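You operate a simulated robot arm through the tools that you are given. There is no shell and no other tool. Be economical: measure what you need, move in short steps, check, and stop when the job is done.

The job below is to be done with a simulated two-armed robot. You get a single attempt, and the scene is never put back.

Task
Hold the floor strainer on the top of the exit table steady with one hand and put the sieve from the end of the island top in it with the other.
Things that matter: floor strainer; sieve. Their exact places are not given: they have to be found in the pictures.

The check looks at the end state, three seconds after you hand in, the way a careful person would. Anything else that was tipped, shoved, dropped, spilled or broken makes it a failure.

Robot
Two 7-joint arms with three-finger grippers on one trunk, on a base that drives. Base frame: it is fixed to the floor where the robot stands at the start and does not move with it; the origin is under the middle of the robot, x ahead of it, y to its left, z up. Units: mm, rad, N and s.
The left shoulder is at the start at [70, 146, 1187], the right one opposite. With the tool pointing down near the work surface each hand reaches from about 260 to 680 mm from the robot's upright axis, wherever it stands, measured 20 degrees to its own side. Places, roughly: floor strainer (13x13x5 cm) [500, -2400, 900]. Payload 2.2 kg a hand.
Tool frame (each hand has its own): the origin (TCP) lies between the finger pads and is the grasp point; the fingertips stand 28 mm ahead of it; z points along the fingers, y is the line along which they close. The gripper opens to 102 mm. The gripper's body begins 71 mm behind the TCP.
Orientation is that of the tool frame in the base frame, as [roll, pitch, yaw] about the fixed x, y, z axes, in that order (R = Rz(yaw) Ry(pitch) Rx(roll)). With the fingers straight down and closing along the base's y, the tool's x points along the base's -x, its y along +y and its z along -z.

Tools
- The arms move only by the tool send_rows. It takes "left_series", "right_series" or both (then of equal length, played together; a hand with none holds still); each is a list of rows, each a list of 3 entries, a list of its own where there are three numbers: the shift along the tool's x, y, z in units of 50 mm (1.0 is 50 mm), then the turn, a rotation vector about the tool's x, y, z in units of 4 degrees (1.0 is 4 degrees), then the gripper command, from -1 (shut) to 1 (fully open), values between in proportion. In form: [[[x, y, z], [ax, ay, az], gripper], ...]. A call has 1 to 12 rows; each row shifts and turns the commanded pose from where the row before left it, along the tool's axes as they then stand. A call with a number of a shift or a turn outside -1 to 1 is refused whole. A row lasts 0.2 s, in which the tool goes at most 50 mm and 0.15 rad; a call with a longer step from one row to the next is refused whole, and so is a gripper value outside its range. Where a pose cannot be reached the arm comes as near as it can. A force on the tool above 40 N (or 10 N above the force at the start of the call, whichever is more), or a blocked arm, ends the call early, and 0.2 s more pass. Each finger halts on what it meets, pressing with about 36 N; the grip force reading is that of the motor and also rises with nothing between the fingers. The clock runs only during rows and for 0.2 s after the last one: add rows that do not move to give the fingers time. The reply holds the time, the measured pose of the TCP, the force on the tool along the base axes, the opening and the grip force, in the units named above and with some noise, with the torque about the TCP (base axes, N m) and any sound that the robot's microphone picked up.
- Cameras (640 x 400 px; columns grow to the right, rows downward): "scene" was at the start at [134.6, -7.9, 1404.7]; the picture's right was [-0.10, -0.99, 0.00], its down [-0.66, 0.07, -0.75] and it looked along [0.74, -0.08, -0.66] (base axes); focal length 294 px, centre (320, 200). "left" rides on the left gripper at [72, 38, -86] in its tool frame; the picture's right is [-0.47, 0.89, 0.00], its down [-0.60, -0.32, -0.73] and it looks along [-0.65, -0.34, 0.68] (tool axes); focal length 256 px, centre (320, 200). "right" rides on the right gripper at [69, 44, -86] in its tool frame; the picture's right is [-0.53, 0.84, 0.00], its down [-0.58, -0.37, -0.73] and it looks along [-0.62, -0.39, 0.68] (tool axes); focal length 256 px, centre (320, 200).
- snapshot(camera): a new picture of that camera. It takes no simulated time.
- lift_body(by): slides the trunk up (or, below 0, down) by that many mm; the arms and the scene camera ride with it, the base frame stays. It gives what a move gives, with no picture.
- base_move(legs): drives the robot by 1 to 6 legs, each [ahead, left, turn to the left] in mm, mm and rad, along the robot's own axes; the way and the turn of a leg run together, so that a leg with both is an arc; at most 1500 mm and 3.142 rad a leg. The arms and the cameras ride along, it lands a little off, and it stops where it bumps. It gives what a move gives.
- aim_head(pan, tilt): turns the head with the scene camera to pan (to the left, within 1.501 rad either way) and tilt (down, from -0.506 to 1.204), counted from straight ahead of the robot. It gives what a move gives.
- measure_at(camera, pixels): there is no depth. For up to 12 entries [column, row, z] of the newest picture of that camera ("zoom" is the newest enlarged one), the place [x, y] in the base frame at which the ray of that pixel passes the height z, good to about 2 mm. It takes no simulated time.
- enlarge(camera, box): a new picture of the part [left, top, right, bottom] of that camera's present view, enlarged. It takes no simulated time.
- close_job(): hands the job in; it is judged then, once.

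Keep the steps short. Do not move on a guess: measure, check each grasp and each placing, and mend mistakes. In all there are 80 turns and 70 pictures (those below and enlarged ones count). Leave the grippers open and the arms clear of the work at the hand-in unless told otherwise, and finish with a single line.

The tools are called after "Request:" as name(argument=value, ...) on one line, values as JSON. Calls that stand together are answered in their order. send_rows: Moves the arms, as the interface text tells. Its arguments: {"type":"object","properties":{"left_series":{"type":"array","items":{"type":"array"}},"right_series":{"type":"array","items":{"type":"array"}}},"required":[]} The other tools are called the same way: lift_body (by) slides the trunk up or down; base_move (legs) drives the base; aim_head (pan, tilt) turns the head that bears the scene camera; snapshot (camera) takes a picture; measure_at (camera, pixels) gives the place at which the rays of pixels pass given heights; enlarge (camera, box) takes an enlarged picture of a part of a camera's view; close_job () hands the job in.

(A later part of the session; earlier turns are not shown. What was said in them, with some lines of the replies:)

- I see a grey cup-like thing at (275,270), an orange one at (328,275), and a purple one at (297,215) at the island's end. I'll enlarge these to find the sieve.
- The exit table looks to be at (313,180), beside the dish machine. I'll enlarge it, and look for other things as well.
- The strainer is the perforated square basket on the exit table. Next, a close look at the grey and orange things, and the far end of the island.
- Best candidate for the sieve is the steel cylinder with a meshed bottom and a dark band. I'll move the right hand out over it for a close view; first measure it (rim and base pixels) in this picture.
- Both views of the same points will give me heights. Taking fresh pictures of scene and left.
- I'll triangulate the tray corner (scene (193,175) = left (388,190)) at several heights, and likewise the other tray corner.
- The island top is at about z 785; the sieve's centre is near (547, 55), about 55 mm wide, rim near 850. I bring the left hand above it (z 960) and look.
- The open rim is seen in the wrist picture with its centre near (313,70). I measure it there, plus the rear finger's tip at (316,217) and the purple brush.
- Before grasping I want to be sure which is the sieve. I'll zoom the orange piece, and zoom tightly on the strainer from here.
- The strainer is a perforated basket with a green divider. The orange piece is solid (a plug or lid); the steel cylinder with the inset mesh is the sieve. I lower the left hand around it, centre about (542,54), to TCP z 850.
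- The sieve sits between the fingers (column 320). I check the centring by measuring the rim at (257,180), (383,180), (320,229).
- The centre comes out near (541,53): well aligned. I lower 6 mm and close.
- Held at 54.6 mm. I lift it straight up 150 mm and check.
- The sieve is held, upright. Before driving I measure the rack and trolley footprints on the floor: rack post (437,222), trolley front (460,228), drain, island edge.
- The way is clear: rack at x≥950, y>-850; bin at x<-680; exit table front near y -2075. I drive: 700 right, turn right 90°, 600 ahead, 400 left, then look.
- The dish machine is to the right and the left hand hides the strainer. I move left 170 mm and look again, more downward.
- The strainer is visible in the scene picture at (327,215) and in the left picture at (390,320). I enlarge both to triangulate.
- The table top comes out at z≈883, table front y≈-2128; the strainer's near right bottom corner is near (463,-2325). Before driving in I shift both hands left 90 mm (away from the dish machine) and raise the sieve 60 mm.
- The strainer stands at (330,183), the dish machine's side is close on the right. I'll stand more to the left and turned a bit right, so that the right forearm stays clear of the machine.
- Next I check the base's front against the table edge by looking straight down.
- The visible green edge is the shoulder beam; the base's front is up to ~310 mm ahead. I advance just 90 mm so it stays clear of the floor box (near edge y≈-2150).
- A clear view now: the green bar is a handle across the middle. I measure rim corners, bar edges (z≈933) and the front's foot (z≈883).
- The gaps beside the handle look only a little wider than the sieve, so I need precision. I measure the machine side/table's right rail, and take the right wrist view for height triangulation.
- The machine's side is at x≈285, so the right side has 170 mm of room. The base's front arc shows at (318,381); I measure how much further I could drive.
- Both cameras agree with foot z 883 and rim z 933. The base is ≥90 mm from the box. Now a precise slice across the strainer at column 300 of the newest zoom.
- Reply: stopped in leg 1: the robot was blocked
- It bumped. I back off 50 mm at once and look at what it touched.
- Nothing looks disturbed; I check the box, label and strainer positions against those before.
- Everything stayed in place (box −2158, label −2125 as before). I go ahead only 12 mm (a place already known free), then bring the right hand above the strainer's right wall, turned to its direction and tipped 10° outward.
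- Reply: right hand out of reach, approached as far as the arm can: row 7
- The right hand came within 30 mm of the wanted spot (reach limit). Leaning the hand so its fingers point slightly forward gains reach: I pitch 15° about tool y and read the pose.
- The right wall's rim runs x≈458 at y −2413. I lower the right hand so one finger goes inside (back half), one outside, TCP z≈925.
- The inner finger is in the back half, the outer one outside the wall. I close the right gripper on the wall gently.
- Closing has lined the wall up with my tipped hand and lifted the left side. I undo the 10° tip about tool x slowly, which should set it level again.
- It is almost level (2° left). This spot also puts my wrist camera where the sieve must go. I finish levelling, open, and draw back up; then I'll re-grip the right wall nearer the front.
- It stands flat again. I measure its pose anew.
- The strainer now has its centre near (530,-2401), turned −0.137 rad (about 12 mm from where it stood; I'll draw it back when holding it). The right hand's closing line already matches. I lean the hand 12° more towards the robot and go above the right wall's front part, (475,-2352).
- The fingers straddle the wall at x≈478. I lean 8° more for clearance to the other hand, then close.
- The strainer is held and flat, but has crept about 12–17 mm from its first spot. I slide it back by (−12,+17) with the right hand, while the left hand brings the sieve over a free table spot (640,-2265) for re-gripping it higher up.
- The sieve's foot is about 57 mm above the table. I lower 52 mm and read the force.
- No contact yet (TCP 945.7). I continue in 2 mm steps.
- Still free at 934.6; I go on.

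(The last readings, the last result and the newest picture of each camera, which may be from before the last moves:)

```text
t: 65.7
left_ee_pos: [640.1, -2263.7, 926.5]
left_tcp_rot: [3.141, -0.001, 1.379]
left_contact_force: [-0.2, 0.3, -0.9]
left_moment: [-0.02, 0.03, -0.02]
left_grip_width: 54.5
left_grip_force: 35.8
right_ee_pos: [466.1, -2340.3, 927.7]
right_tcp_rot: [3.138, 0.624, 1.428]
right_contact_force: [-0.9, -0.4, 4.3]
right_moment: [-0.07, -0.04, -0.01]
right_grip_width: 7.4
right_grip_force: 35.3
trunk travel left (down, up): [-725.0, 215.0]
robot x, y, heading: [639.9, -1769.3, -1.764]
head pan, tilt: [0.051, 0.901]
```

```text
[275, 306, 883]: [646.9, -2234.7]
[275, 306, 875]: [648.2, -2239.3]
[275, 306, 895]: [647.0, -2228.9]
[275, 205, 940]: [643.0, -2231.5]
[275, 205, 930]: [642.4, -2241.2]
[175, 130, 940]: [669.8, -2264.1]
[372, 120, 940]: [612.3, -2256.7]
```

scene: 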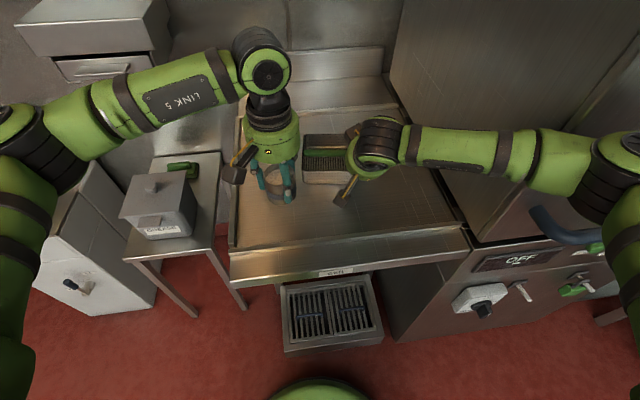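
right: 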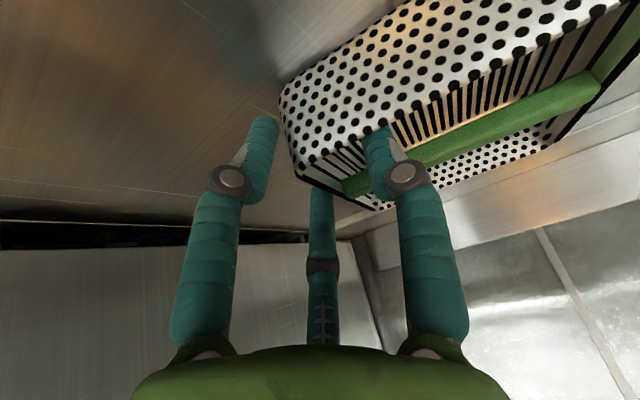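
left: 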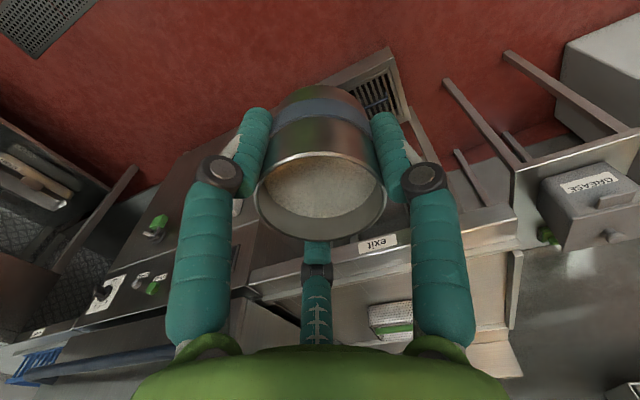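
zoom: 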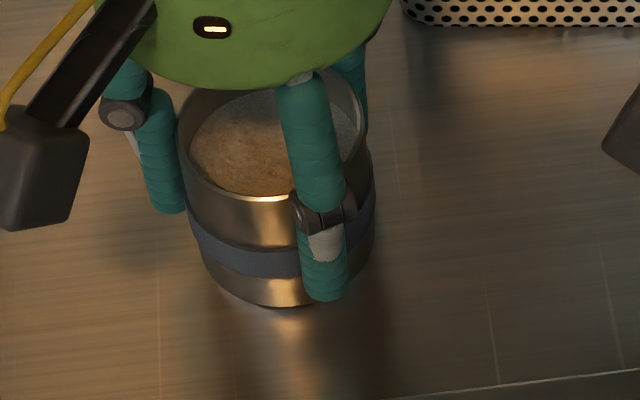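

The foot is now within a few mm of the table by this measure (z≈879). Small steps on.

Request:
send_rows(left_series=[[[0, 0, 0.04], [0, 0, 0], -0.5], [[0, 0, 0], [0, 0, 0], -0.5]])

Request:
send_rows(left_series=[[[0, 0, 0.04], [0, 0, 0], -0.5], [[0, 0, 0], [0, 0, 0], -0.5]])

Request:
send_rows(left_series=[[[0, 0, 0.03], [0, 0, 0], -0.5], [[0, 0, 0], [0, 0, 0], -0.5]])

```text
t: 66.2
left_ee_pos: [641.0, -2264.2, 924.6]
left_tcp_rot: [-3.141, 0.001, 1.378]
left_contact_force: [1.3, -0.1, 7.9]
left_moment: [0.2, -0.13, -0.03]
left_grip_width: 54.2
left_grip_force: 35.8
right_ee_pos: [466.2, -2339.1, 928.0]
right_tcp_rot: [3.138, 0.624, 1.429]
right_contact_force: [-0.2, -0.2, 0.4]
right_moment: [-0.13, -0.05, -0.06]
right_grip_width: 7.0
right_grip_force: 35.3
trunk travel left (down, up): [-725.0, 215.0]
robot x, y, heading: [640.5, -1772.8, -1.764]
head pan, tilt: [0.051, 0.901]
```

```text
t: 66.8
left_ee_pos: [639.9, -2262.6, 925.0]
left_tcp_rot: [-3.14, 0.004, 1.379]
left_contact_force: [1.9, -0.9, 20.7]
left_moment: [0.36, -0.09, -0.02]
left_grip_width: 54.5
left_grip_force: 35.9
right_ee_pos: [465.3, -2338.2, 929.4]
right_tcp_rot: [3.14, 0.623, 1.429]
right_contact_force: [0.4, -0.3, 0.8]
right_moment: [0.06, 0.06, 0.03]
right_grip_width: 7.1
right_grip_force: 34.6
trunk travel left (down, up): [-725.0, 215.0]
robot x, y, heading: [638.7, -1766.1, -1.764]
head pan, tilt: [0.051, 0.901]
```

```text
t: 67.5
left_ee_pos: [640.3, -2263.7, 922.8]
left_tcp_rot: [3.142, 0.004, 1.38]
left_contact_force: [2.5, -5.4, 23.2]
left_moment: [-0.27, -0.11, -0.05]
left_grip_width: 54.7
left_grip_force: 36.6
right_ee_pos: [465.6, -2340.0, 928.8]
right_tcp_rot: [3.138, 0.624, 1.428]
right_contact_force: [0.3, -0.4, 0.1]
right_moment: [0.06, 0.05, -0.01]
right_grip_width: 7.1
right_grip_force: 34.9
trunk travel left (down, up): [-725.0, 215.0]
robot x, y, heading: [639.0, -1775.8, -1.76]
head pan, tilt: [0.051, 0.901]
```

Contact (up-force 20 N) with TCP at about 925: the sieve stands on the table. I ease the pressure, open, rise 18 mm, and grip it again higher.

Request:
send_rows(left_series=[[[0, 0, -0.06], [0, 0, 0], -0.5], [[0, 0, 0], [0, 0, 0], 0], [[0, 0, 0], [0, 0, 0], 0.3], [[0, 0, 0], [0, 0, 0], 0.3], [[0, 0, -0.33], [0, 0, 0], 0.3], [[0, 0, 0], [0, 0, 0], 0.3], [[0, 0, 0], [0, 0, 0], 0.05], [[0, 0, 0], [0, 0, 0], -0.2], [[0, 0, 0], [0, 0, 0], -0.5], [[0, 0, 0], [0, 0, 0], -0.5]])

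Request:
send_rows(left_series=[[[0, 0, -0.3], [0, 0, 0], -0.5], [[0, 0, -0.6], [0, 0, 0], -0.5], [[0, 0, -0.6], [0, 0, 0], -0.5], [[0, 0, 0], [0, 0, 0], -0.5]])

Request:
snapshot(camera="left")

```text
t: 69.7
left_ee_pos: [639.7, -2262.6, 941.0]
left_tcp_rot: [3.14, -0.002, 1.379]
left_contact_force: [-0.5, 1.0, 0.9]
left_moment: [0.09, -0.05, 0.0]
left_grip_width: 54.3
left_grip_force: 36.1
right_ee_pos: [464.4, -2339.9, 928.5]
right_tcp_rot: [3.138, 0.622, 1.429]
right_contact_force: [-0.6, 0.1, 1.1]
right_moment: [-0.07, -0.09, 0.02]
right_grip_width: 6.8
right_grip_force: 34.9
trunk travel left (down, up): [-725.0, 215.0]
robot x, y, heading: [638.1, -1768.6, -1.761]
head pan, tilt: [0.051, 0.901]
```

```text
t: 70.7
left_ee_pos: [640.2, -2263.8, 1016.3]
left_tcp_rot: [-3.142, -0.003, 1.379]
left_contact_force: [-0.4, -0.1, -1.2]
left_moment: [-0.02, 0.04, 0.0]
left_grip_width: 54.3
left_grip_force: 36.2
right_ee_pos: [464.1, -2338.5, 928.1]
right_tcp_rot: [3.137, 0.623, 1.428]
right_contact_force: [-0.1, 1.3, 1.1]
right_moment: [-0.07, -0.08, 0.06]
right_grip_width: 7.2
right_grip_force: 35.2
trunk travel left (down, up): [-725.0, 215.0]
robot x, y, heading: [637.7, -1769.8, -1.762]
head pan, tilt: [0.051, 0.901]
```

```text
11 pictures are left
```

left: 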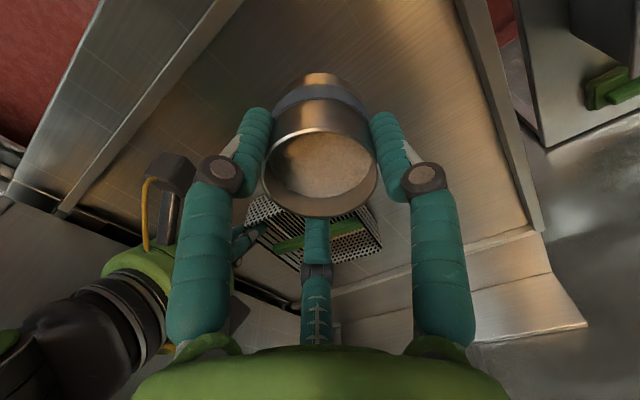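

Re-gripped (54.3 mm), foot now ~60 mm below the TCP. Next, a precise look at the strainer's present pose.

Request:
enlarge(camera="scene", box=[296, 125, 360, 190])

```text
6.15 times, centred on (328, 158) of scene
```

zoom: 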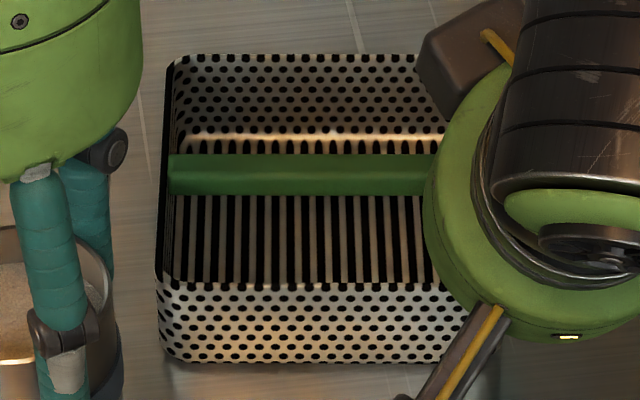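

Request:
measure_at(camera="zoom", pixels=[[240, 282, 932], [240, 290, 932], [240, 197, 921], [240, 179, 932], [240, 155, 932], [240, 55, 932], [380, 282, 932], [380, 179, 932], [158, 240, 932], [172, 240, 932], [158, 278, 932], [168, 360, 882]])

```text
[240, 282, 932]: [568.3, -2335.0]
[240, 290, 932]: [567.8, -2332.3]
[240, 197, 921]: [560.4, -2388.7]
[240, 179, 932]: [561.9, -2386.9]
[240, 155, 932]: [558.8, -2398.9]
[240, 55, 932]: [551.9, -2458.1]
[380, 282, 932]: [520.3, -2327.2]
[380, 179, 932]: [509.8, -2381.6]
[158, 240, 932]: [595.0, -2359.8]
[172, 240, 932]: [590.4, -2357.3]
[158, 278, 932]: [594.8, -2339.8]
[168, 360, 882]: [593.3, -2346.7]
```

Compartment's middle at x=545 is y≈−2358.5 (front wall inside −2331, bar −2386: just about the sieve's width). I bring the sieve above it at TCP z 1016 and check.

Request:
send_rows(left_series=[[[-0.5555, -0.377, 0], [0, 0, 0], -0.5], [[-0.5555, -0.377, 0], [0, 0, 0], -0.5], [[-0.5555, -0.377, 0], [0, 0, 0], -0.5], [[-0.5555, -0.377, 0], [0, 0, 0], -0.5], [[0, 0, 0.3], [0, 0, 0], -0.5], [[0, 0, 0], [0, 0, 0], -0.5]])

Request:
enlarge(camera="scene", box=[290, 120, 370, 190])

```text
t: 72.0
left_ee_pos: [544.0, -2359.3, 1001.2]
left_tcp_rot: [3.14, -0.001, 1.377]
left_contact_force: [-0.1, -0.1, -1.4]
left_moment: [-0.02, -0.03, -0.02]
left_grip_width: 54.3
left_grip_force: 35.3
right_ee_pos: [465.9, -2339.8, 927.4]
right_tcp_rot: [3.138, 0.622, 1.426]
right_contact_force: [0.7, -0.4, 3.0]
right_moment: [-0.02, -0.03, -0.06]
right_grip_width: 6.9
right_grip_force: 35.2
trunk travel left (down, up): [-725.0, 215.0]
robot x, y, heading: [636.7, -1767.7, -1.759]
head pan, tilt: [0.051, 0.901]
```

```text
5.71 times, centred on (330, 155) of scene
```

zoom: 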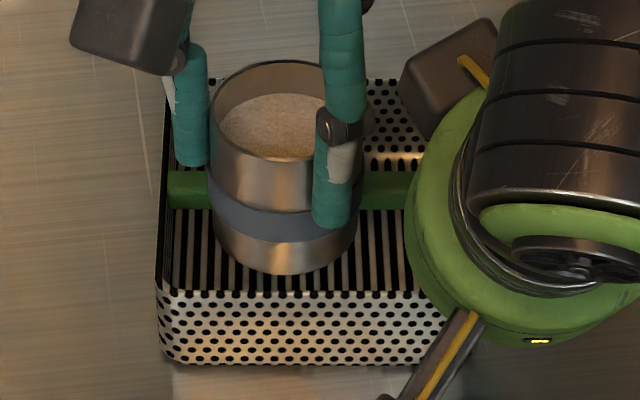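

The sieve hangs above the front half. I check the foot's front (285,273) against the front wall's inner edge.

Request:
measure_at(camera="zoom", pixels=[[285, 273, 941], [285, 290, 932], [215, 220, 950], [355, 215, 950], [250, 206, 921]])

Request:
send_rows(left_series=[[[0, 0, 0.12], [0, 0, 0], -0.5], [[0, 0, 0.1], [0, 0, 0], -0.5], [[0, 0, 0], [0, 0, 0], -0.5]])

```text
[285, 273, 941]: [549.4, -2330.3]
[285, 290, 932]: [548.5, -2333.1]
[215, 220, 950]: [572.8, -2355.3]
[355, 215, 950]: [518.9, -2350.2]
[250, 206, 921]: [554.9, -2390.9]
```

```text
t: 72.8
left_ee_pos: [545.1, -2360.1, 988.2]
left_tcp_rot: [-3.141, -0.001, 1.376]
left_contact_force: [-0.3, -0.1, -0.7]
left_moment: [0.0, -0.04, 0.01]
left_grip_width: 54.5
left_grip_force: 35.8
right_ee_pos: [463.9, -2339.7, 928.8]
right_tcp_rot: [3.139, 0.623, 1.426]
right_contact_force: [-0.1, -1.0, 1.9]
right_moment: [-0.07, -0.03, -0.04]
right_grip_width: 7.0
right_grip_force: 35.0
trunk travel left (down, up): [-725.0, 215.0]
robot x, y, heading: [641.2, -1770.7, -1.766]
head pan, tilt: [0.051, 0.901]
```

No contact with the foot at about 928, near rim level. I lower in small steps and watch the force.

Request:
send_rows(left_series=[[[0, 0, 0.06], [0, 0, 0], -0.5], [[0, 0, 0.04], [0, 0, 0], -0.5], [[0, 0, 0], [0, 0, 0], -0.5]])

Request:
send_rows(left_series=[[[0, 0, 0.06], [0, 0, 0], -0.5], [[0, 0, 0], [0, 0, 0], -0.5]])

```text
t: 73.7
left_ee_pos: [546.4, -2358.6, 984.9]
left_tcp_rot: [-3.141, 0.0, 1.38]
left_contact_force: [0.4, -1.9, 7.9]
left_moment: [0.09, -0.11, -0.06]
left_grip_width: 54.6
left_grip_force: 35.8
right_ee_pos: [464.9, -2340.2, 928.2]
right_tcp_rot: [3.139, 0.623, 1.428]
right_contact_force: [0.2, -2.1, 0.3]
right_moment: [-0.35, -0.01, -0.09]
right_grip_width: 6.9
right_grip_force: 34.8
trunk travel left (down, up): [-725.0, 215.0]
robot x, y, heading: [637.9, -1768.8, -1.763]
head pan, tilt: [0.051, 0.901]
```

```text
t: 74.2
left_ee_pos: [544.7, -2357.7, 982.5]
left_tcp_rot: [3.141, 0.005, 1.379]
left_contact_force: [1.9, -4.4, 22.9]
left_moment: [0.19, -0.14, -0.04]
left_grip_width: 54.7
left_grip_force: 35.7
right_ee_pos: [464.4, -2339.4, 928.1]
right_tcp_rot: [3.141, 0.622, 1.428]
right_contact_force: [-1.4, -3.1, -4.7]
right_moment: [-0.75, 0.11, -0.22]
right_grip_width: 7.1
right_grip_force: 35.0
trunk travel left (down, up): [-725.0, 215.0]
robot x, y, heading: [643.0, -1770.6, -1.759]
head pan, tilt: [0.051, 0.901]
```

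Contact at foot ≈925; the sideways force and torque say the foot sits on the front wall's edge. I rise 4 mm, shift 2.5 mm away from me, and try again.

Request:
send_rows(left_series=[[[0, 0, -0.1], [0, 0, 0], -0.5], [[-0.05, 0.01, 0], [0, 0, 0], -0.5], [[0, 0, 0.04], [0, 0, 0], -0.5], [[0, 0, 0.04], [0, 0, 0], -0.5], [[0, 0, 0], [0, 0, 0], -0.5]])

Request:
send_rows(left_series=[[[0, 0, 0.05], [0, 0, 0], -0.5], [[0, 0, 0], [0, 0, 0], -0.5]])

```text
t: 75.5
left_ee_pos: [546.1, -2359.3, 982.5]
left_tcp_rot: [-3.139, 0.001, 1.377]
left_contact_force: [-0.5, 4.5, 15.3]
left_moment: [0.58, -0.03, 0.04]
left_grip_width: 54.4
left_grip_force: 35.9
right_ee_pos: [465.5, -2338.4, 929.4]
right_tcp_rot: [3.138, 0.622, 1.427]
right_contact_force: [1.0, -4.2, -6.0]
right_moment: [0.1, 0.0, -0.2]
right_grip_width: 7.3
right_grip_force: 35.2
trunk travel left (down, up): [-725.0, 215.0]
robot x, y, heading: [639.1, -1775.2, -1.765]
head pan, tilt: [0.051, 0.901]
```

```text
t: 76.0
left_ee_pos: [545.4, -2360.3, 980.0]
left_tcp_rot: [-3.141, 0.0, 1.378]
left_contact_force: [0.0, 2.6, 21.1]
left_moment: [0.61, -0.13, 0.04]
left_grip_width: 54.6
left_grip_force: 35.5
right_ee_pos: [465.8, -2338.4, 929.6]
right_tcp_rot: [3.137, 0.624, 1.429]
right_contact_force: [0.4, -3.6, -8.4]
right_moment: [-0.07, 0.03, -0.22]
right_grip_width: 7.3
right_grip_force: 35.6
trunk travel left (down, up): [-725.0, 215.0]
robot x, y, heading: [641.8, -1771.0, -1.761]
head pan, tilt: [0.051, 0.901]
```

The torque puts the contact ~20 mm toward the front. I look before going further.

Request:
enlarge(camera="scene", box=[290, 120, 370, 190])

```text
5.71 times, centred on (330, 155) of scene
```

zoom: 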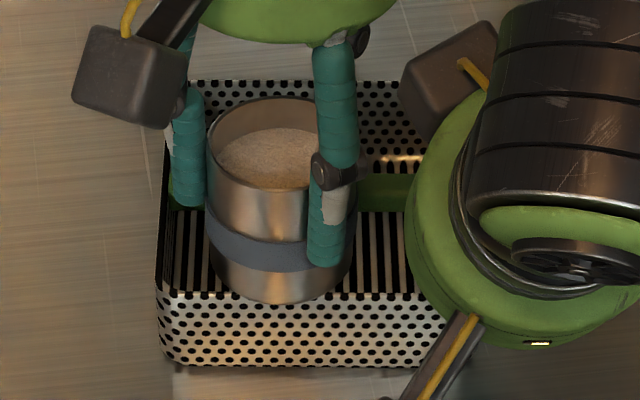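

The foot's front edge (280,303) overlaps the front wall. I measure how far.

Request:
measure_at(camera="zoom", pixels=[[280, 303, 932], [280, 303, 922], [280, 290, 932], [210, 180, 960], [352, 185, 960], [280, 188, 985], [280, 188, 975], [190, 205, 921], [385, 209, 921]])

```text
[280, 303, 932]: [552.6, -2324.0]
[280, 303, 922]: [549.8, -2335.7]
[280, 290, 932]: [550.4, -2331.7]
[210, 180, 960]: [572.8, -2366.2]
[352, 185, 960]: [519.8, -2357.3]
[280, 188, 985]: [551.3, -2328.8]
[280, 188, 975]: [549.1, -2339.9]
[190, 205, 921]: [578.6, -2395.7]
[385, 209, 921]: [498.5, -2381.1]
```

The foot stands on the front rim about 5 mm too near. I rise 8 mm, shift 5 mm back, lower again and read the torque.

Request:
send_rows(left_series=[[[0, 0, -0.16], [0, 0, 0], -0.5], [[0, 0, -0.1], [0, 0, 0], -0.5], [[-0.1, 0.02, 0], [0, 0, 0], -0.5], [[0, 0, 0], [0, 0, 0], -0.5]])

Request:
enlarge(camera="scene", box=[290, 120, 370, 190])

Request:
snapshot(camera="left")

```text
t: 77.0
left_ee_pos: [545.3, -2366.6, 992.1]
left_tcp_rot: [3.141, -0.001, 1.38]
left_contact_force: [-0.2, 0.0, -1.4]
left_moment: [0.04, -0.02, -0.02]
left_grip_width: 54.7
left_grip_force: 36.5
right_ee_pos: [464.6, -2340.0, 928.2]
right_tcp_rot: [3.138, 0.623, 1.426]
right_contact_force: [0.1, -0.8, 0.0]
right_moment: [0.08, -0.05, 0.02]
right_grip_width: 7.1
right_grip_force: 35.4
trunk travel left (down, up): [-725.0, 215.0]
robot x, y, heading: [640.9, -1774.1, -1.765]
head pan, tilt: [0.051, 0.901]
```

```text
5.71 times, centred on (330, 155) of scene
```

zoom: 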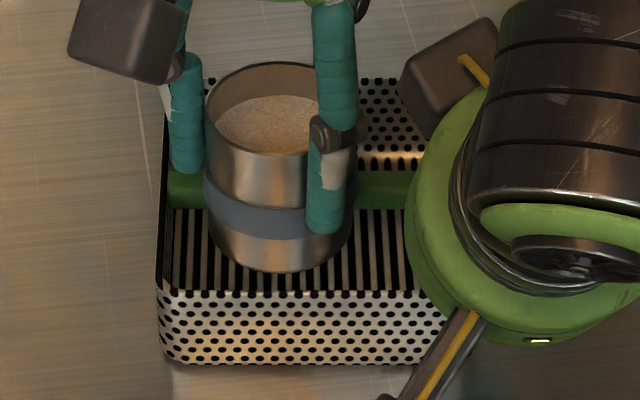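

```text
6 pictures are left
```

left: 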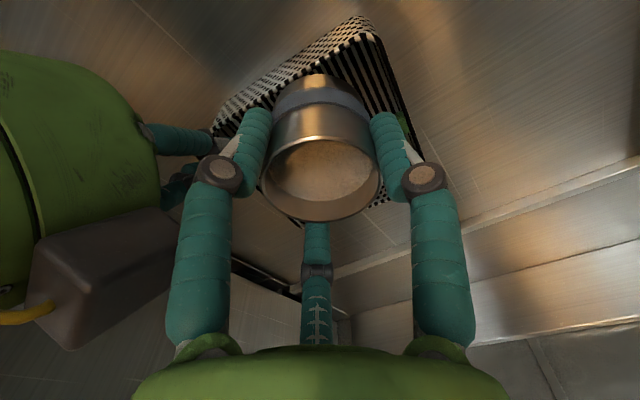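

All the contacts fit if the rim is at z≈925 rather than 932, which puts the compartment's middle at y≈−2367: just where the sieve is now (−2366.6). I lower again in small steps.

Request:
send_rows(left_series=[[[0, 0, 0.1], [0, 0, 0], -0.5], [[0, 0, 0.06], [0, 0, 0], -0.5], [[0, 0, 0.04], [0, 0, 0], -0.5], [[0, 0, 0], [0, 0, 0], -0.5]])

Request:
send_rows(left_series=[[[0, 0, 0.06], [0, 0, 0], -0.5], [[0, 0, 0], [0, 0, 0], -0.5]])

```text
t: 78.0
left_ee_pos: [546.5, -2366.3, 981.4]
left_tcp_rot: [3.141, 0.0, 1.38]
left_contact_force: [-0.9, 0.3, -0.8]
left_moment: [0.01, 0.0, -0.02]
left_grip_width: 54.6
left_grip_force: 36.2
right_ee_pos: [465.7, -2340.8, 928.4]
right_tcp_rot: [3.138, 0.623, 1.427]
right_contact_force: [-0.2, 0.2, 1.7]
right_moment: [0.07, -0.1, -0.03]
right_grip_width: 7.3
right_grip_force: 35.0
trunk travel left (down, up): [-725.0, 215.0]
robot x, y, heading: [636.9, -1770.9, -1.762]
head pan, tilt: [0.051, 0.901]
```

```text
t: 78.7
left_ee_pos: [545.4, -2366.8, 980.3]
left_tcp_rot: [-3.141, 0.0, 1.379]
left_contact_force: [0.0, 1.1, 11.2]
left_moment: [0.38, -0.13, -0.05]
left_grip_width: 54.6
left_grip_force: 36.0
right_ee_pos: [465.4, -2339.0, 928.2]
right_tcp_rot: [3.139, 0.623, 1.427]
right_contact_force: [-0.4, -2.7, -0.5]
right_moment: [0.01, 0.0, -0.23]
right_grip_width: 7.1
right_grip_force: 35.3
trunk travel left (down, up): [-725.0, 215.0]
robot x, y, heading: [637.9, -1769.3, -1.761]
head pan, tilt: [0.051, 0.901]
```

Contact again, still at the front (torque → +28 mm), but 4 mm deeper. I rise 3 mm, shift another 2.5 mm back, and lower.

Request:
send_rows(left_series=[[[0, 0, -0.08], [0, 0, 0], -0.5], [[-0.05, 0.01, 0], [0, 0, 0], -0.5], [[0, 0, 0.05], [0, 0, 0], -0.5], [[0, 0, 0.04], [0, 0, 0], -0.5], [[0, 0, 0], [0, 0, 0], -0.5]])

Request:
send_rows(left_series=[[[0, 0, 0.06], [0, 0, 0], -0.5], [[0, 0, 0], [0, 0, 0], -0.5]])

```text
t: 79.8
left_ee_pos: [544.5, -2370.0, 979.6]
left_tcp_rot: [3.142, 0.001, 1.379]
left_contact_force: [0.1, -1.9, 0.2]
left_moment: [-0.08, 0.03, 0.01]
left_grip_width: 54.6
left_grip_force: 36.1
right_ee_pos: [465.6, -2339.4, 928.2]
right_tcp_rot: [3.137, 0.623, 1.428]
right_contact_force: [0.4, 0.8, 2.7]
right_moment: [0.07, -0.12, 0.04]
right_grip_width: 7.4
right_grip_force: 35.2
trunk travel left (down, up): [-725.0, 215.0]
robot x, y, heading: [637.6, -1772.1, -1.762]
head pan, tilt: [0.051, 0.901]
```

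```text
t: 80.5
left_ee_pos: [544.3, -2369.0, 978.1]
left_tcp_rot: [-3.14, 0.002, 1.379]
left_contact_force: [-1.2, -2.5, 13.2]
left_moment: [0.1, 0.12, 0.01]
left_grip_width: 54.6
left_grip_force: 35.9
right_ee_pos: [464.8, -2339.2, 927.8]
right_tcp_rot: [3.139, 0.624, 1.426]
right_contact_force: [1.5, -2.0, -0.8]
right_moment: [-0.17, -0.05, -0.09]
right_grip_width: 7.2
right_grip_force: 35.1
trunk travel left (down, up): [-725.0, 215.0]
robot x, y, heading: [640.9, -1772.8, -1.761]
head pan, tilt: [0.051, 0.901]
```

A little deeper; the wall now pushes it back (Fy −2.5). Another 2 mm back, then lower on.

Request:
send_rows(left_series=[[[0, 0, -0.05], [0, 0, 0], -0.5], [[-0.04, 0.008, 0], [0, 0, 0], -0.5], [[0, 0, 0.05], [0, 0, 0], -0.5], [[0, 0, 0.04], [0, 0, 0], -0.5], [[0, 0, 0], [0, 0, 0], -0.5]])

Request:
send_rows(left_series=[[[0, 0, 0.06], [0, 0, 0], -0.5], [[0, 0, 0], [0, 0, 0], -0.5]])

Request:
enlarge(camera="scene", box=[290, 120, 370, 190])

```text
t: 81.7
left_ee_pos: [545.6, -2368.8, 975.7]
left_tcp_rot: [3.141, -0.002, 1.38]
left_contact_force: [2.0, 9.5, 23.7]
left_moment: [0.67, -0.06, 0.04]
left_grip_width: 54.9
left_grip_force: 36.2
right_ee_pos: [465.4, -2338.3, 927.8]
right_tcp_rot: [3.14, 0.621, 1.429]
right_contact_force: [1.8, -6.2, -10.3]
right_moment: [0.09, -0.03, -0.19]
right_grip_width: 7.2
right_grip_force: 35.2
trunk travel left (down, up): [-725.0, 215.0]
robot x, y, heading: [639.8, -1766.5, -1.763]
head pan, tilt: [0.051, 0.901]
```

```text
t: 82.2
left_ee_pos: [544.7, -2369.0, 971.2]
left_tcp_rot: [-3.141, 0.0, 1.378]
left_contact_force: [0.5, 5.4, 22.2]
left_moment: [0.63, -0.05, 0.21]
left_grip_width: 54.7
left_grip_force: 35.7
right_ee_pos: [465.7, -2337.6, 928.8]
right_tcp_rot: [3.139, 0.623, 1.428]
right_contact_force: [1.2, -3.6, -9.8]
right_moment: [0.17, 0.03, -0.24]
right_grip_width: 7.1
right_grip_force: 35.6
trunk travel left (down, up): [-725.0, 215.0]
robot x, y, heading: [639.9, -1767.6, -1.762]
head pan, tilt: [0.051, 0.901]
```

```text
5.71 times, centred on (330, 155) of scene
```

zoom: 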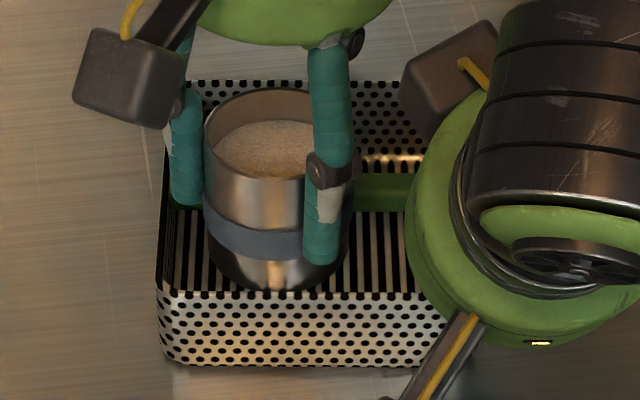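

The foot is now behind the front wall's top edge and sinking under 22 N. I look closely at the sieve's tilt before continuing.

Request:
enlarge(camera="scene", box=[308, 130, 348, 176])

```text
8.70 times, centred on (328, 153) of scene
```

zoom: 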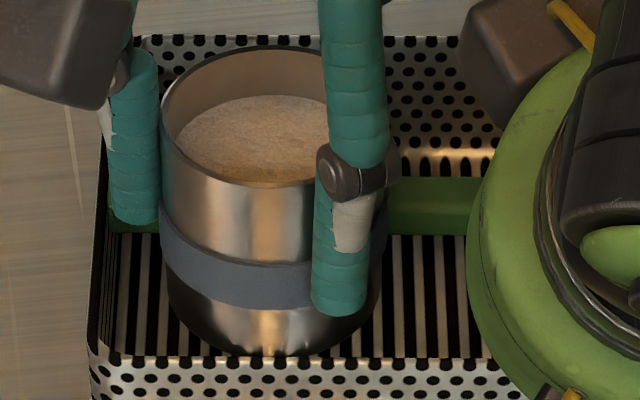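

The sieve is upright and its foot is inside the compartment, pressing against the bar (Fy +5). I ease 1 mm towards me and lower on.

Request:
send_rows(left_series=[[[0.03, -0.006, -0.03], [0, 0, 0], -0.5], [[0, 0, 0.05], [0, 0, 0], -0.5], [[0, 0, 0.05], [0, 0, 0], -0.5], [[0, 0, 0], [0, 0, 0], -0.5]])

Request:
send_rows(left_series=[[[0, 0, 0.06], [0, 0, 0], -0.5], [[0, 0, 0], [0, 0, 0], -0.5]])

```text
t: 83.2
left_ee_pos: [545.2, -2369.4, 969.5]
left_tcp_rot: [-3.141, 0.003, 1.379]
left_contact_force: [-1.4, -4.8, 20.7]
left_moment: [-0.09, 0.05, 0.19]
left_grip_width: 54.8
left_grip_force: 36.1
right_ee_pos: [465.3, -2339.8, 928.7]
right_tcp_rot: [3.14, 0.624, 1.426]
right_contact_force: [1.4, 2.2, -7.5]
right_moment: [0.07, 0.0, -0.13]
right_grip_width: 7.0
right_grip_force: 34.9
trunk travel left (down, up): [-725.0, 215.0]
robot x, y, heading: [639.3, -1770.4, -1.763]
head pan, tilt: [0.051, 0.901]
```

```text
t: 83.8
left_ee_pos: [545.8, -2368.5, 966.0]
left_tcp_rot: [-3.141, 0.001, 1.379]
left_contact_force: [-0.9, -1.4, 20.9]
left_moment: [-0.05, 0.06, 0.19]
left_grip_width: 54.4
left_grip_force: 35.1
right_ee_pos: [465.5, -2339.1, 929.1]
right_tcp_rot: [3.139, 0.622, 1.427]
right_contact_force: [1.4, 0.1, -7.9]
right_moment: [0.48, -0.05, -0.13]
right_grip_width: 7.3
right_grip_force: 35.6
trunk travel left (down, up): [-725.0, 215.0]
robot x, y, heading: [638.6, -1773.1, -1.759]
head pan, tilt: [0.051, 0.901]
```

It sinks at a steady 21 N. I check that the sieve itself goes down and isn't slipping in the fingers.

Request:
enlarge(camera="scene", box=[308, 130, 348, 176])

```text
8.70 times, centred on (328, 153) of scene
```

zoom: 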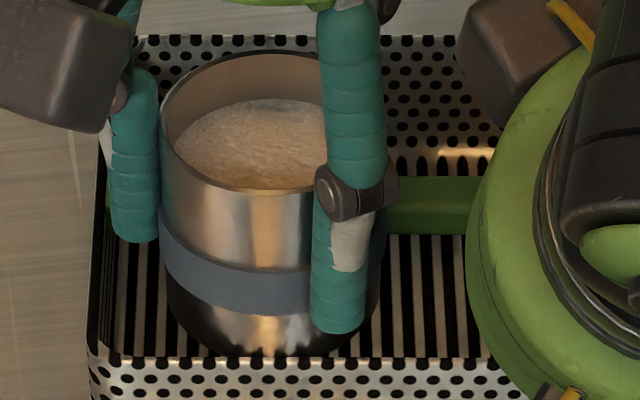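

Request:
measure_at(camera="zoom", pixels=[[265, 191, 970], [265, 191, 960], [270, 356, 925], [270, 356, 915], [160, 125, 965], [385, 120, 965], [265, 362, 925], [420, 232, 913], [265, 48, 965], [420, 178, 925], [265, 191, 950]])

```text
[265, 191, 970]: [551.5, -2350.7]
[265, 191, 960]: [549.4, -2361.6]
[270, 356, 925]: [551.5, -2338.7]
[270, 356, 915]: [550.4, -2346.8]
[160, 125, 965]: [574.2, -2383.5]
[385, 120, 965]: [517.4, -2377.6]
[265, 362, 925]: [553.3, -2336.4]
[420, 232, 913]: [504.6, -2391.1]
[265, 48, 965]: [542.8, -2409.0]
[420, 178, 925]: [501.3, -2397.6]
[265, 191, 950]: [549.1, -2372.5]
```

The sieve has slipped up in the fingers: its foot is only a few mm inside, touching both the front wall and the bar, so it is nearly a line-to-line fit. I'll open the fingers slightly (still guarding it) so it can settle and align itself.

Request:
send_rows(left_series=[[[0, 0, -0.03], [0, 0, 0], -0.3], [[0, 0, 0], [0, 0, 0], 0.1], [[0, 0, 0], [0, 0, 0], 0.2], [[0, 0, 0], [0, 0, 0], 0.2], [[0, 0, 0], [0, 0, 0], 0.2]])

Request:
enlarge(camera="scene", box=[300, 125, 356, 190])

```text
t: 85.0
left_ee_pos: [543.8, -2369.8, 964.6]
left_tcp_rot: [-3.142, -0.001, 1.378]
left_contact_force: [-0.1, 0.1, 0.7]
left_moment: [0.01, -0.04, 0.01]
left_grip_width: 61.1
left_grip_force: 0.1
right_ee_pos: [464.6, -2341.3, 928.9]
right_tcp_rot: [3.139, 0.622, 1.427]
right_contact_force: [-1.1, -0.1, 0.4]
right_moment: [0.06, -0.04, -0.08]
right_grip_width: 7.2
right_grip_force: 35.5
trunk travel left (down, up): [-725.0, 215.0]
robot x, y, heading: [639.7, -1773.6, -1.763]
head pan, tilt: [0.051, 0.901]
```

```text
6.15 times, centred on (328, 158) of scene
```

zoom: 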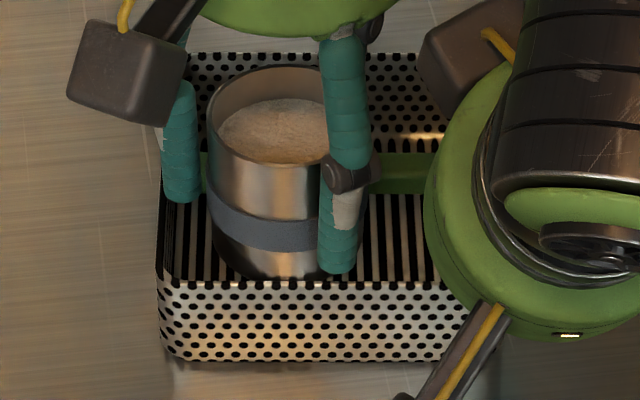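

It stands free on its own but hasn't dropped. I re-grip and wiggle by ±1.5 mm front-to-back with light downward pressure, reading the forces to find the free play.

Request:
send_rows(left_series=[[[0, 0, 0], [0, 0, 0], 0.0], [[0, 0, 0], [0, 0, 0], -0.3], [[0, 0, 0], [0, 0, 0], -0.5], [[-0.04, 0.008, 0], [0, 0, 0], -0.5], [[0, 0, 0], [0, 0, 0], -0.5]])

Request:
send_rows(left_series=[[[0.08, -0.016, 0], [0, 0, 0], -0.5], [[0, 0, 0], [0, 0, 0], -0.5]])

Request:
send_rows(left_series=[[[-0.04, 0.008, 0.06], [0, 0, 0], -0.5], [[0, 0, 0], [0, 0, 0], -0.5]])

```text
t: 86.2
left_ee_pos: [544.6, -2369.2, 965.6]
left_tcp_rot: [3.141, -0.003, 1.377]
left_contact_force: [0.7, 4.9, -0.2]
left_moment: [0.27, -0.03, -0.17]
left_grip_width: 54.6
left_grip_force: 35.5
right_ee_pos: [464.5, -2339.4, 927.9]
right_tcp_rot: [3.139, 0.625, 1.427]
right_contact_force: [0.3, -4.9, 1.0]
right_moment: [0.12, -0.03, -0.24]
right_grip_width: 7.0
right_grip_force: 35.8
trunk travel left (down, up): [-725.0, 215.0]
robot x, y, heading: [640.1, -1767.1, -1.761]
head pan, tilt: [0.051, 0.901]
```

```text
t: 86.8
left_ee_pos: [545.9, -2367.3, 965.1]
left_tcp_rot: [3.138, 0.004, 1.383]
left_contact_force: [0.5, -11.7, -3.5]
left_moment: [-0.59, -0.02, 0.52]
left_grip_width: 54.6
left_grip_force: 36.2
right_ee_pos: [465.1, -2339.1, 928.4]
right_tcp_rot: [3.138, 0.623, 1.427]
right_contact_force: [-2.5, 11.2, 7.4]
right_moment: [-0.47, -0.08, 0.24]
right_grip_width: 7.0
right_grip_force: 35.9
trunk travel left (down, up): [-725.0, 215.0]
robot x, y, heading: [638.1, -1771.9, -1.771]
head pan, tilt: [0.051, 0.901]
```

```text
t: 87.5
left_ee_pos: [544.2, -2368.6, 964.3]
left_tcp_rot: [-3.141, -0.001, 1.377]
left_contact_force: [8.2, 2.6, 19.6]
left_moment: [-0.08, -0.29, 0.02]
left_grip_width: 54.5
left_grip_force: 36.1
right_ee_pos: [465.6, -2339.0, 927.8]
right_tcp_rot: [-3.142, 0.623, 1.427]
right_contact_force: [-4.0, -1.8, -3.2]
right_moment: [0.18, -0.08, -0.1]
right_grip_width: 7.4
right_grip_force: 34.7
trunk travel left (down, up): [-725.0, 215.0]
robot x, y, heading: [641.5, -1771.6, -1.757]
head pan, tilt: [0.051, 0.901]
```

The side forces act right at the foot with almost no play: it is entered but stuck at the edge, while my fingers slip at 20 N. I'll open, rise above its rim, set the fingers 50 mm apart so that the tips meet the rim, and press it down evenly.

Request:
send_rows(left_series=[[[0, 0, -0.06], [0, 0, 0], -0.2], [[0, 0, 0], [0, 0, 0], 0.25], [[0, 0, 0], [0, 0, 0], 0.25], [[0, 0, -0.4], [0, 0, 0], 0.25], [[0, 0, -0.5], [0, 0, 0], 0.25], [[0, 0, 0], [0, 0, 0], -0.02], [[0, 0, 0], [0, 0, 0], -0.02], [[0, 0, 0], [0, 0, 0], -0.02]])

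Request:
snapshot(camera="left")

```text
t: 89.2
left_ee_pos: [543.4, -2367.6, 1010.7]
left_tcp_rot: [3.141, -0.002, 1.378]
left_contact_force: [0.2, 0.1, 0.0]
left_moment: [-0.02, -0.02, -0.04]
left_grip_width: 49.9
left_grip_force: 0.0
right_ee_pos: [464.5, -2340.0, 928.5]
right_tcp_rot: [3.139, 0.622, 1.428]
right_contact_force: [1.5, 0.7, 1.6]
right_moment: [0.08, -0.09, -0.02]
right_grip_width: 7.1
right_grip_force: 35.4
trunk travel left (down, up): [-725.0, 215.0]
robot x, y, heading: [641.1, -1765.5, -1.765]
head pan, tilt: [0.051, 0.901]
```

```text
1 pictures are left
```

left: 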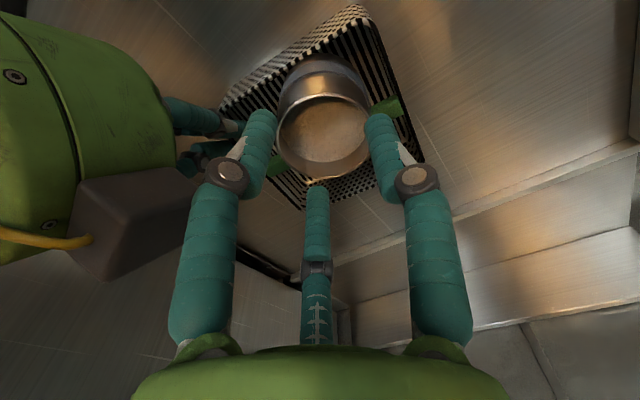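

The sieve stands upright in the front half. From this view I get its rim height by its known width, and the gap.

Request:
measure_at(camera="left", pixels=[[276, 133, 960], [372, 130, 960], [276, 133, 975], [372, 130, 975], [324, 178, 960], [324, 178, 975], [376, 103, 925], [390, 117, 925], [402, 107, 925], [345, 20, 925], [374, 22, 925], [296, 72, 920]])

```text
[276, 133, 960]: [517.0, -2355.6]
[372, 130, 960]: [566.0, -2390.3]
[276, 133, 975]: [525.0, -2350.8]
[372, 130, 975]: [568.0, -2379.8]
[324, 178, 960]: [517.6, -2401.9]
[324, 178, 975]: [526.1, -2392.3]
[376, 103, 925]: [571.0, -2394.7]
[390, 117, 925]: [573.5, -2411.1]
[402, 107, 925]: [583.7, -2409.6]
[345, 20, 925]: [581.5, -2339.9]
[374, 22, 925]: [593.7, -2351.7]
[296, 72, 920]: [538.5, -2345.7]
```

The rim is at z≈969 (foot ≈915, so about 10 mm in) and the gap measures ≈55.5 mm: it does fit, just tightly. I press down on the rim gently.

Request:
send_rows(left_series=[[[0, 0, 0.12], [0, 0, 0], -0.02], [[0, 0, 0.08], [0, 0, 0], -0.02], [[0, 0, 0], [0, 0, 0], -0.02]])

Request:
send_rows(left_series=[[[0, 0, 0.06], [0, 0, 0], -0.02], [[0, 0, 0.06], [0, 0, 0], -0.02], [[0, 0, 0], [0, 0, 0], -0.02]])

Request:
send_rows(left_series=[[[0, 0, 0.06], [0, 0, 0], -0.02], [[0, 0, 0], [0, 0, 0], -0.02]])

```text
t: 90.0
left_ee_pos: [544.3, -2367.6, 1001.5]
left_tcp_rot: [-3.138, 0.002, 1.376]
left_contact_force: [-1.4, 1.6, 10.5]
left_moment: [0.23, 0.02, -0.06]
left_grip_width: 47.6
left_grip_force: 0.2
right_ee_pos: [465.4, -2339.7, 928.4]
right_tcp_rot: [3.139, 0.623, 1.428]
right_contact_force: [1.9, -4.2, -2.1]
right_moment: [-0.2, 0.0, -0.11]
right_grip_width: 7.1
right_grip_force: 35.2
trunk travel left (down, up): [-725.0, 215.0]
robot x, y, heading: [638.9, -1767.7, -1.763]
head pan, tilt: [0.051, 0.901]
```

```text
t: 90.8
left_ee_pos: [544.3, -2367.9, 995.3]
left_tcp_rot: [-3.141, 0.001, 1.379]
left_contact_force: [-0.4, -1.9, 14.6]
left_moment: [-0.09, -0.03, 0.02]
left_grip_width: 49.8
left_grip_force: 0.1
right_ee_pos: [465.3, -2338.6, 929.1]
right_tcp_rot: [3.139, 0.623, 1.427]
right_contact_force: [1.6, -0.1, -3.7]
right_moment: [-0.19, 0.02, -0.14]
right_grip_width: 7.0
right_grip_force: 35.0
trunk travel left (down, up): [-725.0, 215.0]
robot x, y, heading: [642.1, -1768.6, -1.765]
head pan, tilt: [0.051, 0.901]
```

```text
t: 91.5
left_ee_pos: [542.7, -2366.6, 990.3]
left_tcp_rot: [3.14, -0.001, 1.378]
left_contact_force: [0.1, 1.6, 17.6]
left_moment: [0.01, -0.05, 0.05]
left_grip_width: 51.0
left_grip_force: 10.1
right_ee_pos: [465.0, -2339.1, 929.3]
right_tcp_rot: [3.139, 0.623, 1.428]
right_contact_force: [0.9, -1.1, -4.1]
right_moment: [0.16, -0.04, -0.1]
right_grip_width: 7.0
right_grip_force: 35.4
trunk travel left (down, up): [-725.0, 215.0]
robot x, y, heading: [642.2, -1770.7, -1.767]
head pan, tilt: [0.051, 0.901]
5 turns are left
```

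It is going down (rim tips from 973 to 962) at 15–18 N. Few turns remain, so I press on in one call until the floor stops it (the force limit guards).

Request:
send_rows(left_series=[[[0, 0, 0.06], [0, 0, 0], -0.07], [[0, 0, 0.06], [0, 0, 0], -0.07], [[0, 0, 0.06], [0, 0, 0], -0.07], [[0, 0, 0.06], [0, 0, 0], -0.07], [[0, 0, 0.06], [0, 0, 0], -0.07], [[0, 0, 0.06], [0, 0, 0], -0.07], [[0, 0, 0.06], [0, 0, 0], -0.07], [[0, 0, 0.05], [0, 0, 0], -0.07], [[0, 0, 0], [0, 0, 0], -0.07]])

```text
t: 93.5
left_ee_pos: [544.2, -2368.6, 968.6]
left_tcp_rot: [-3.141, 0.001, 1.377]
left_contact_force: [-1.4, -0.5, 15.6]
left_moment: [-0.03, -0.03, -0.04]
left_grip_width: 46.4
left_grip_force: 0.1
right_ee_pos: [464.7, -2338.3, 929.2]
right_tcp_rot: [3.136, 0.622, 1.427]
right_contact_force: [-0.1, 1.3, -5.2]
right_moment: [0.22, 0.03, -0.07]
right_grip_width: 7.2
right_grip_force: 35.2
trunk travel left (down, up): [-725.0, 215.0]
robot x, y, heading: [640.1, -1769.8, -1.765]
head pan, tilt: [0.051, 0.901]
4 turns are left
```

The rim is now at ≈940, which matches the sieve standing on the strainer's floor. I open the right hand while the left still steadies, then withdraw both upward and open.

Request:
send_rows(left_series=[[[0, 0, 0], [0, 0, 0], -0.07], [[0, 0, -0.06], [0, 0, 0], -0.07], [[0, 0, 0], [0, 0, 0], -0.07], [[0, 0, -0.2], [0, 0, 0], -0.07], [[0, 0, -0.6], [0, 0, 0], -0.07], [[0, 0, -0.9], [0, 0, 0], 0.3], [[0, 0, -0.9], [0, 0, 0], 1], [[0, 0, -0.9], [0, 0, 0], 1], [[0, 0, 0], [0, 0, 0], 1], [[0, 0, 0], [0, 0, 0], 1]], right_series=[[[0, 0, 0], [0, 0, 0], -0.7], [[0, 0, 0], [0, 0, 0], -0.4], [[0, 0, 0], [0, 0, 0], -0.3], [[0, 0, -0.4], [0, 0, 0], -0.3], [[0, 0, -0.8], [0, 0, 0], -0.3], [[0, 0, -0.9], [0, 0, 0], -0.3], [[0, 0, -0.9], [0, 0, 0], 0.3], [[0, 0, -0.6], [0, 0, 0], 1], [[0, 0, 0], [0, 0, 0], 1], [[0, 0, 0], [0, 0, 0], 1]])

```text
t: 95.7
left_ee_pos: [545.3, -2352.8, 1143.3]
left_tcp_rot: [-3.141, -0.004, 1.378]
left_contact_force: [-0.9, 0.7, -0.7]
left_moment: [-0.02, -0.01, 0.01]
left_grip_width: 102.0
left_grip_force: 0.1
left hand out of reach, approached as far as the arm can: row 8
right_ee_pos: [480.7, -2236.2, 1074.7]
right_tcp_rot: [3.139, 0.625, 1.426]
right_contact_force: [-0.4, -1.1, 0.1]
right_moment: [-0.01, -0.01, 0.01]
right_grip_width: 102.0
right_grip_force: 0.1
trunk travel left (down, up): [-725.0, 215.0]
robot x, y, heading: [639.0, -1770.1, -1.761]
head pan, tilt: [0.051, 0.901]
3 turns are left
```

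Both hands are clear and open. I use the last picture to check the placing.

Request:
enlarge(camera="scene", box=[280, 110, 380, 200])

```text
4.44 times, centred on (330, 155) of scene
2 turns are left
```

zoom: 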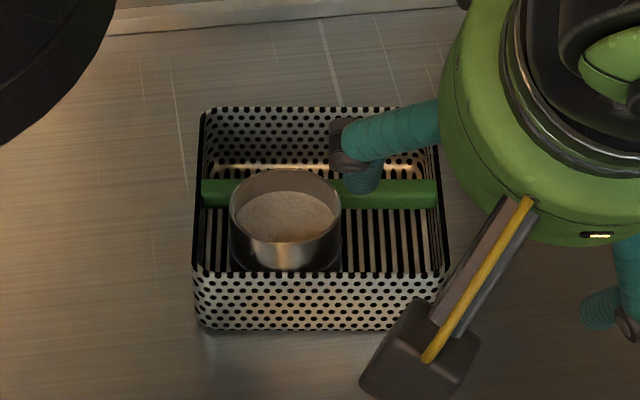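

The sieve stands upright, down inside the front half of the strainer. The strainer is flat on the exit table and both hands are clear, so I hand in.

Request:
close_job()

```text
The job is handed in.
```

The steel sieve is in the floor strainer on the exit table, upright and down in the front half; I took it to be the sieve because the orange piece beside it is solid. The right hand held the strainer, which was tilted and shifted during a first grip and then slid back to about where it stood (within roughly 10 mm). The base also bumped something once and nothing looked disturbed, and both grippers are open and clear.
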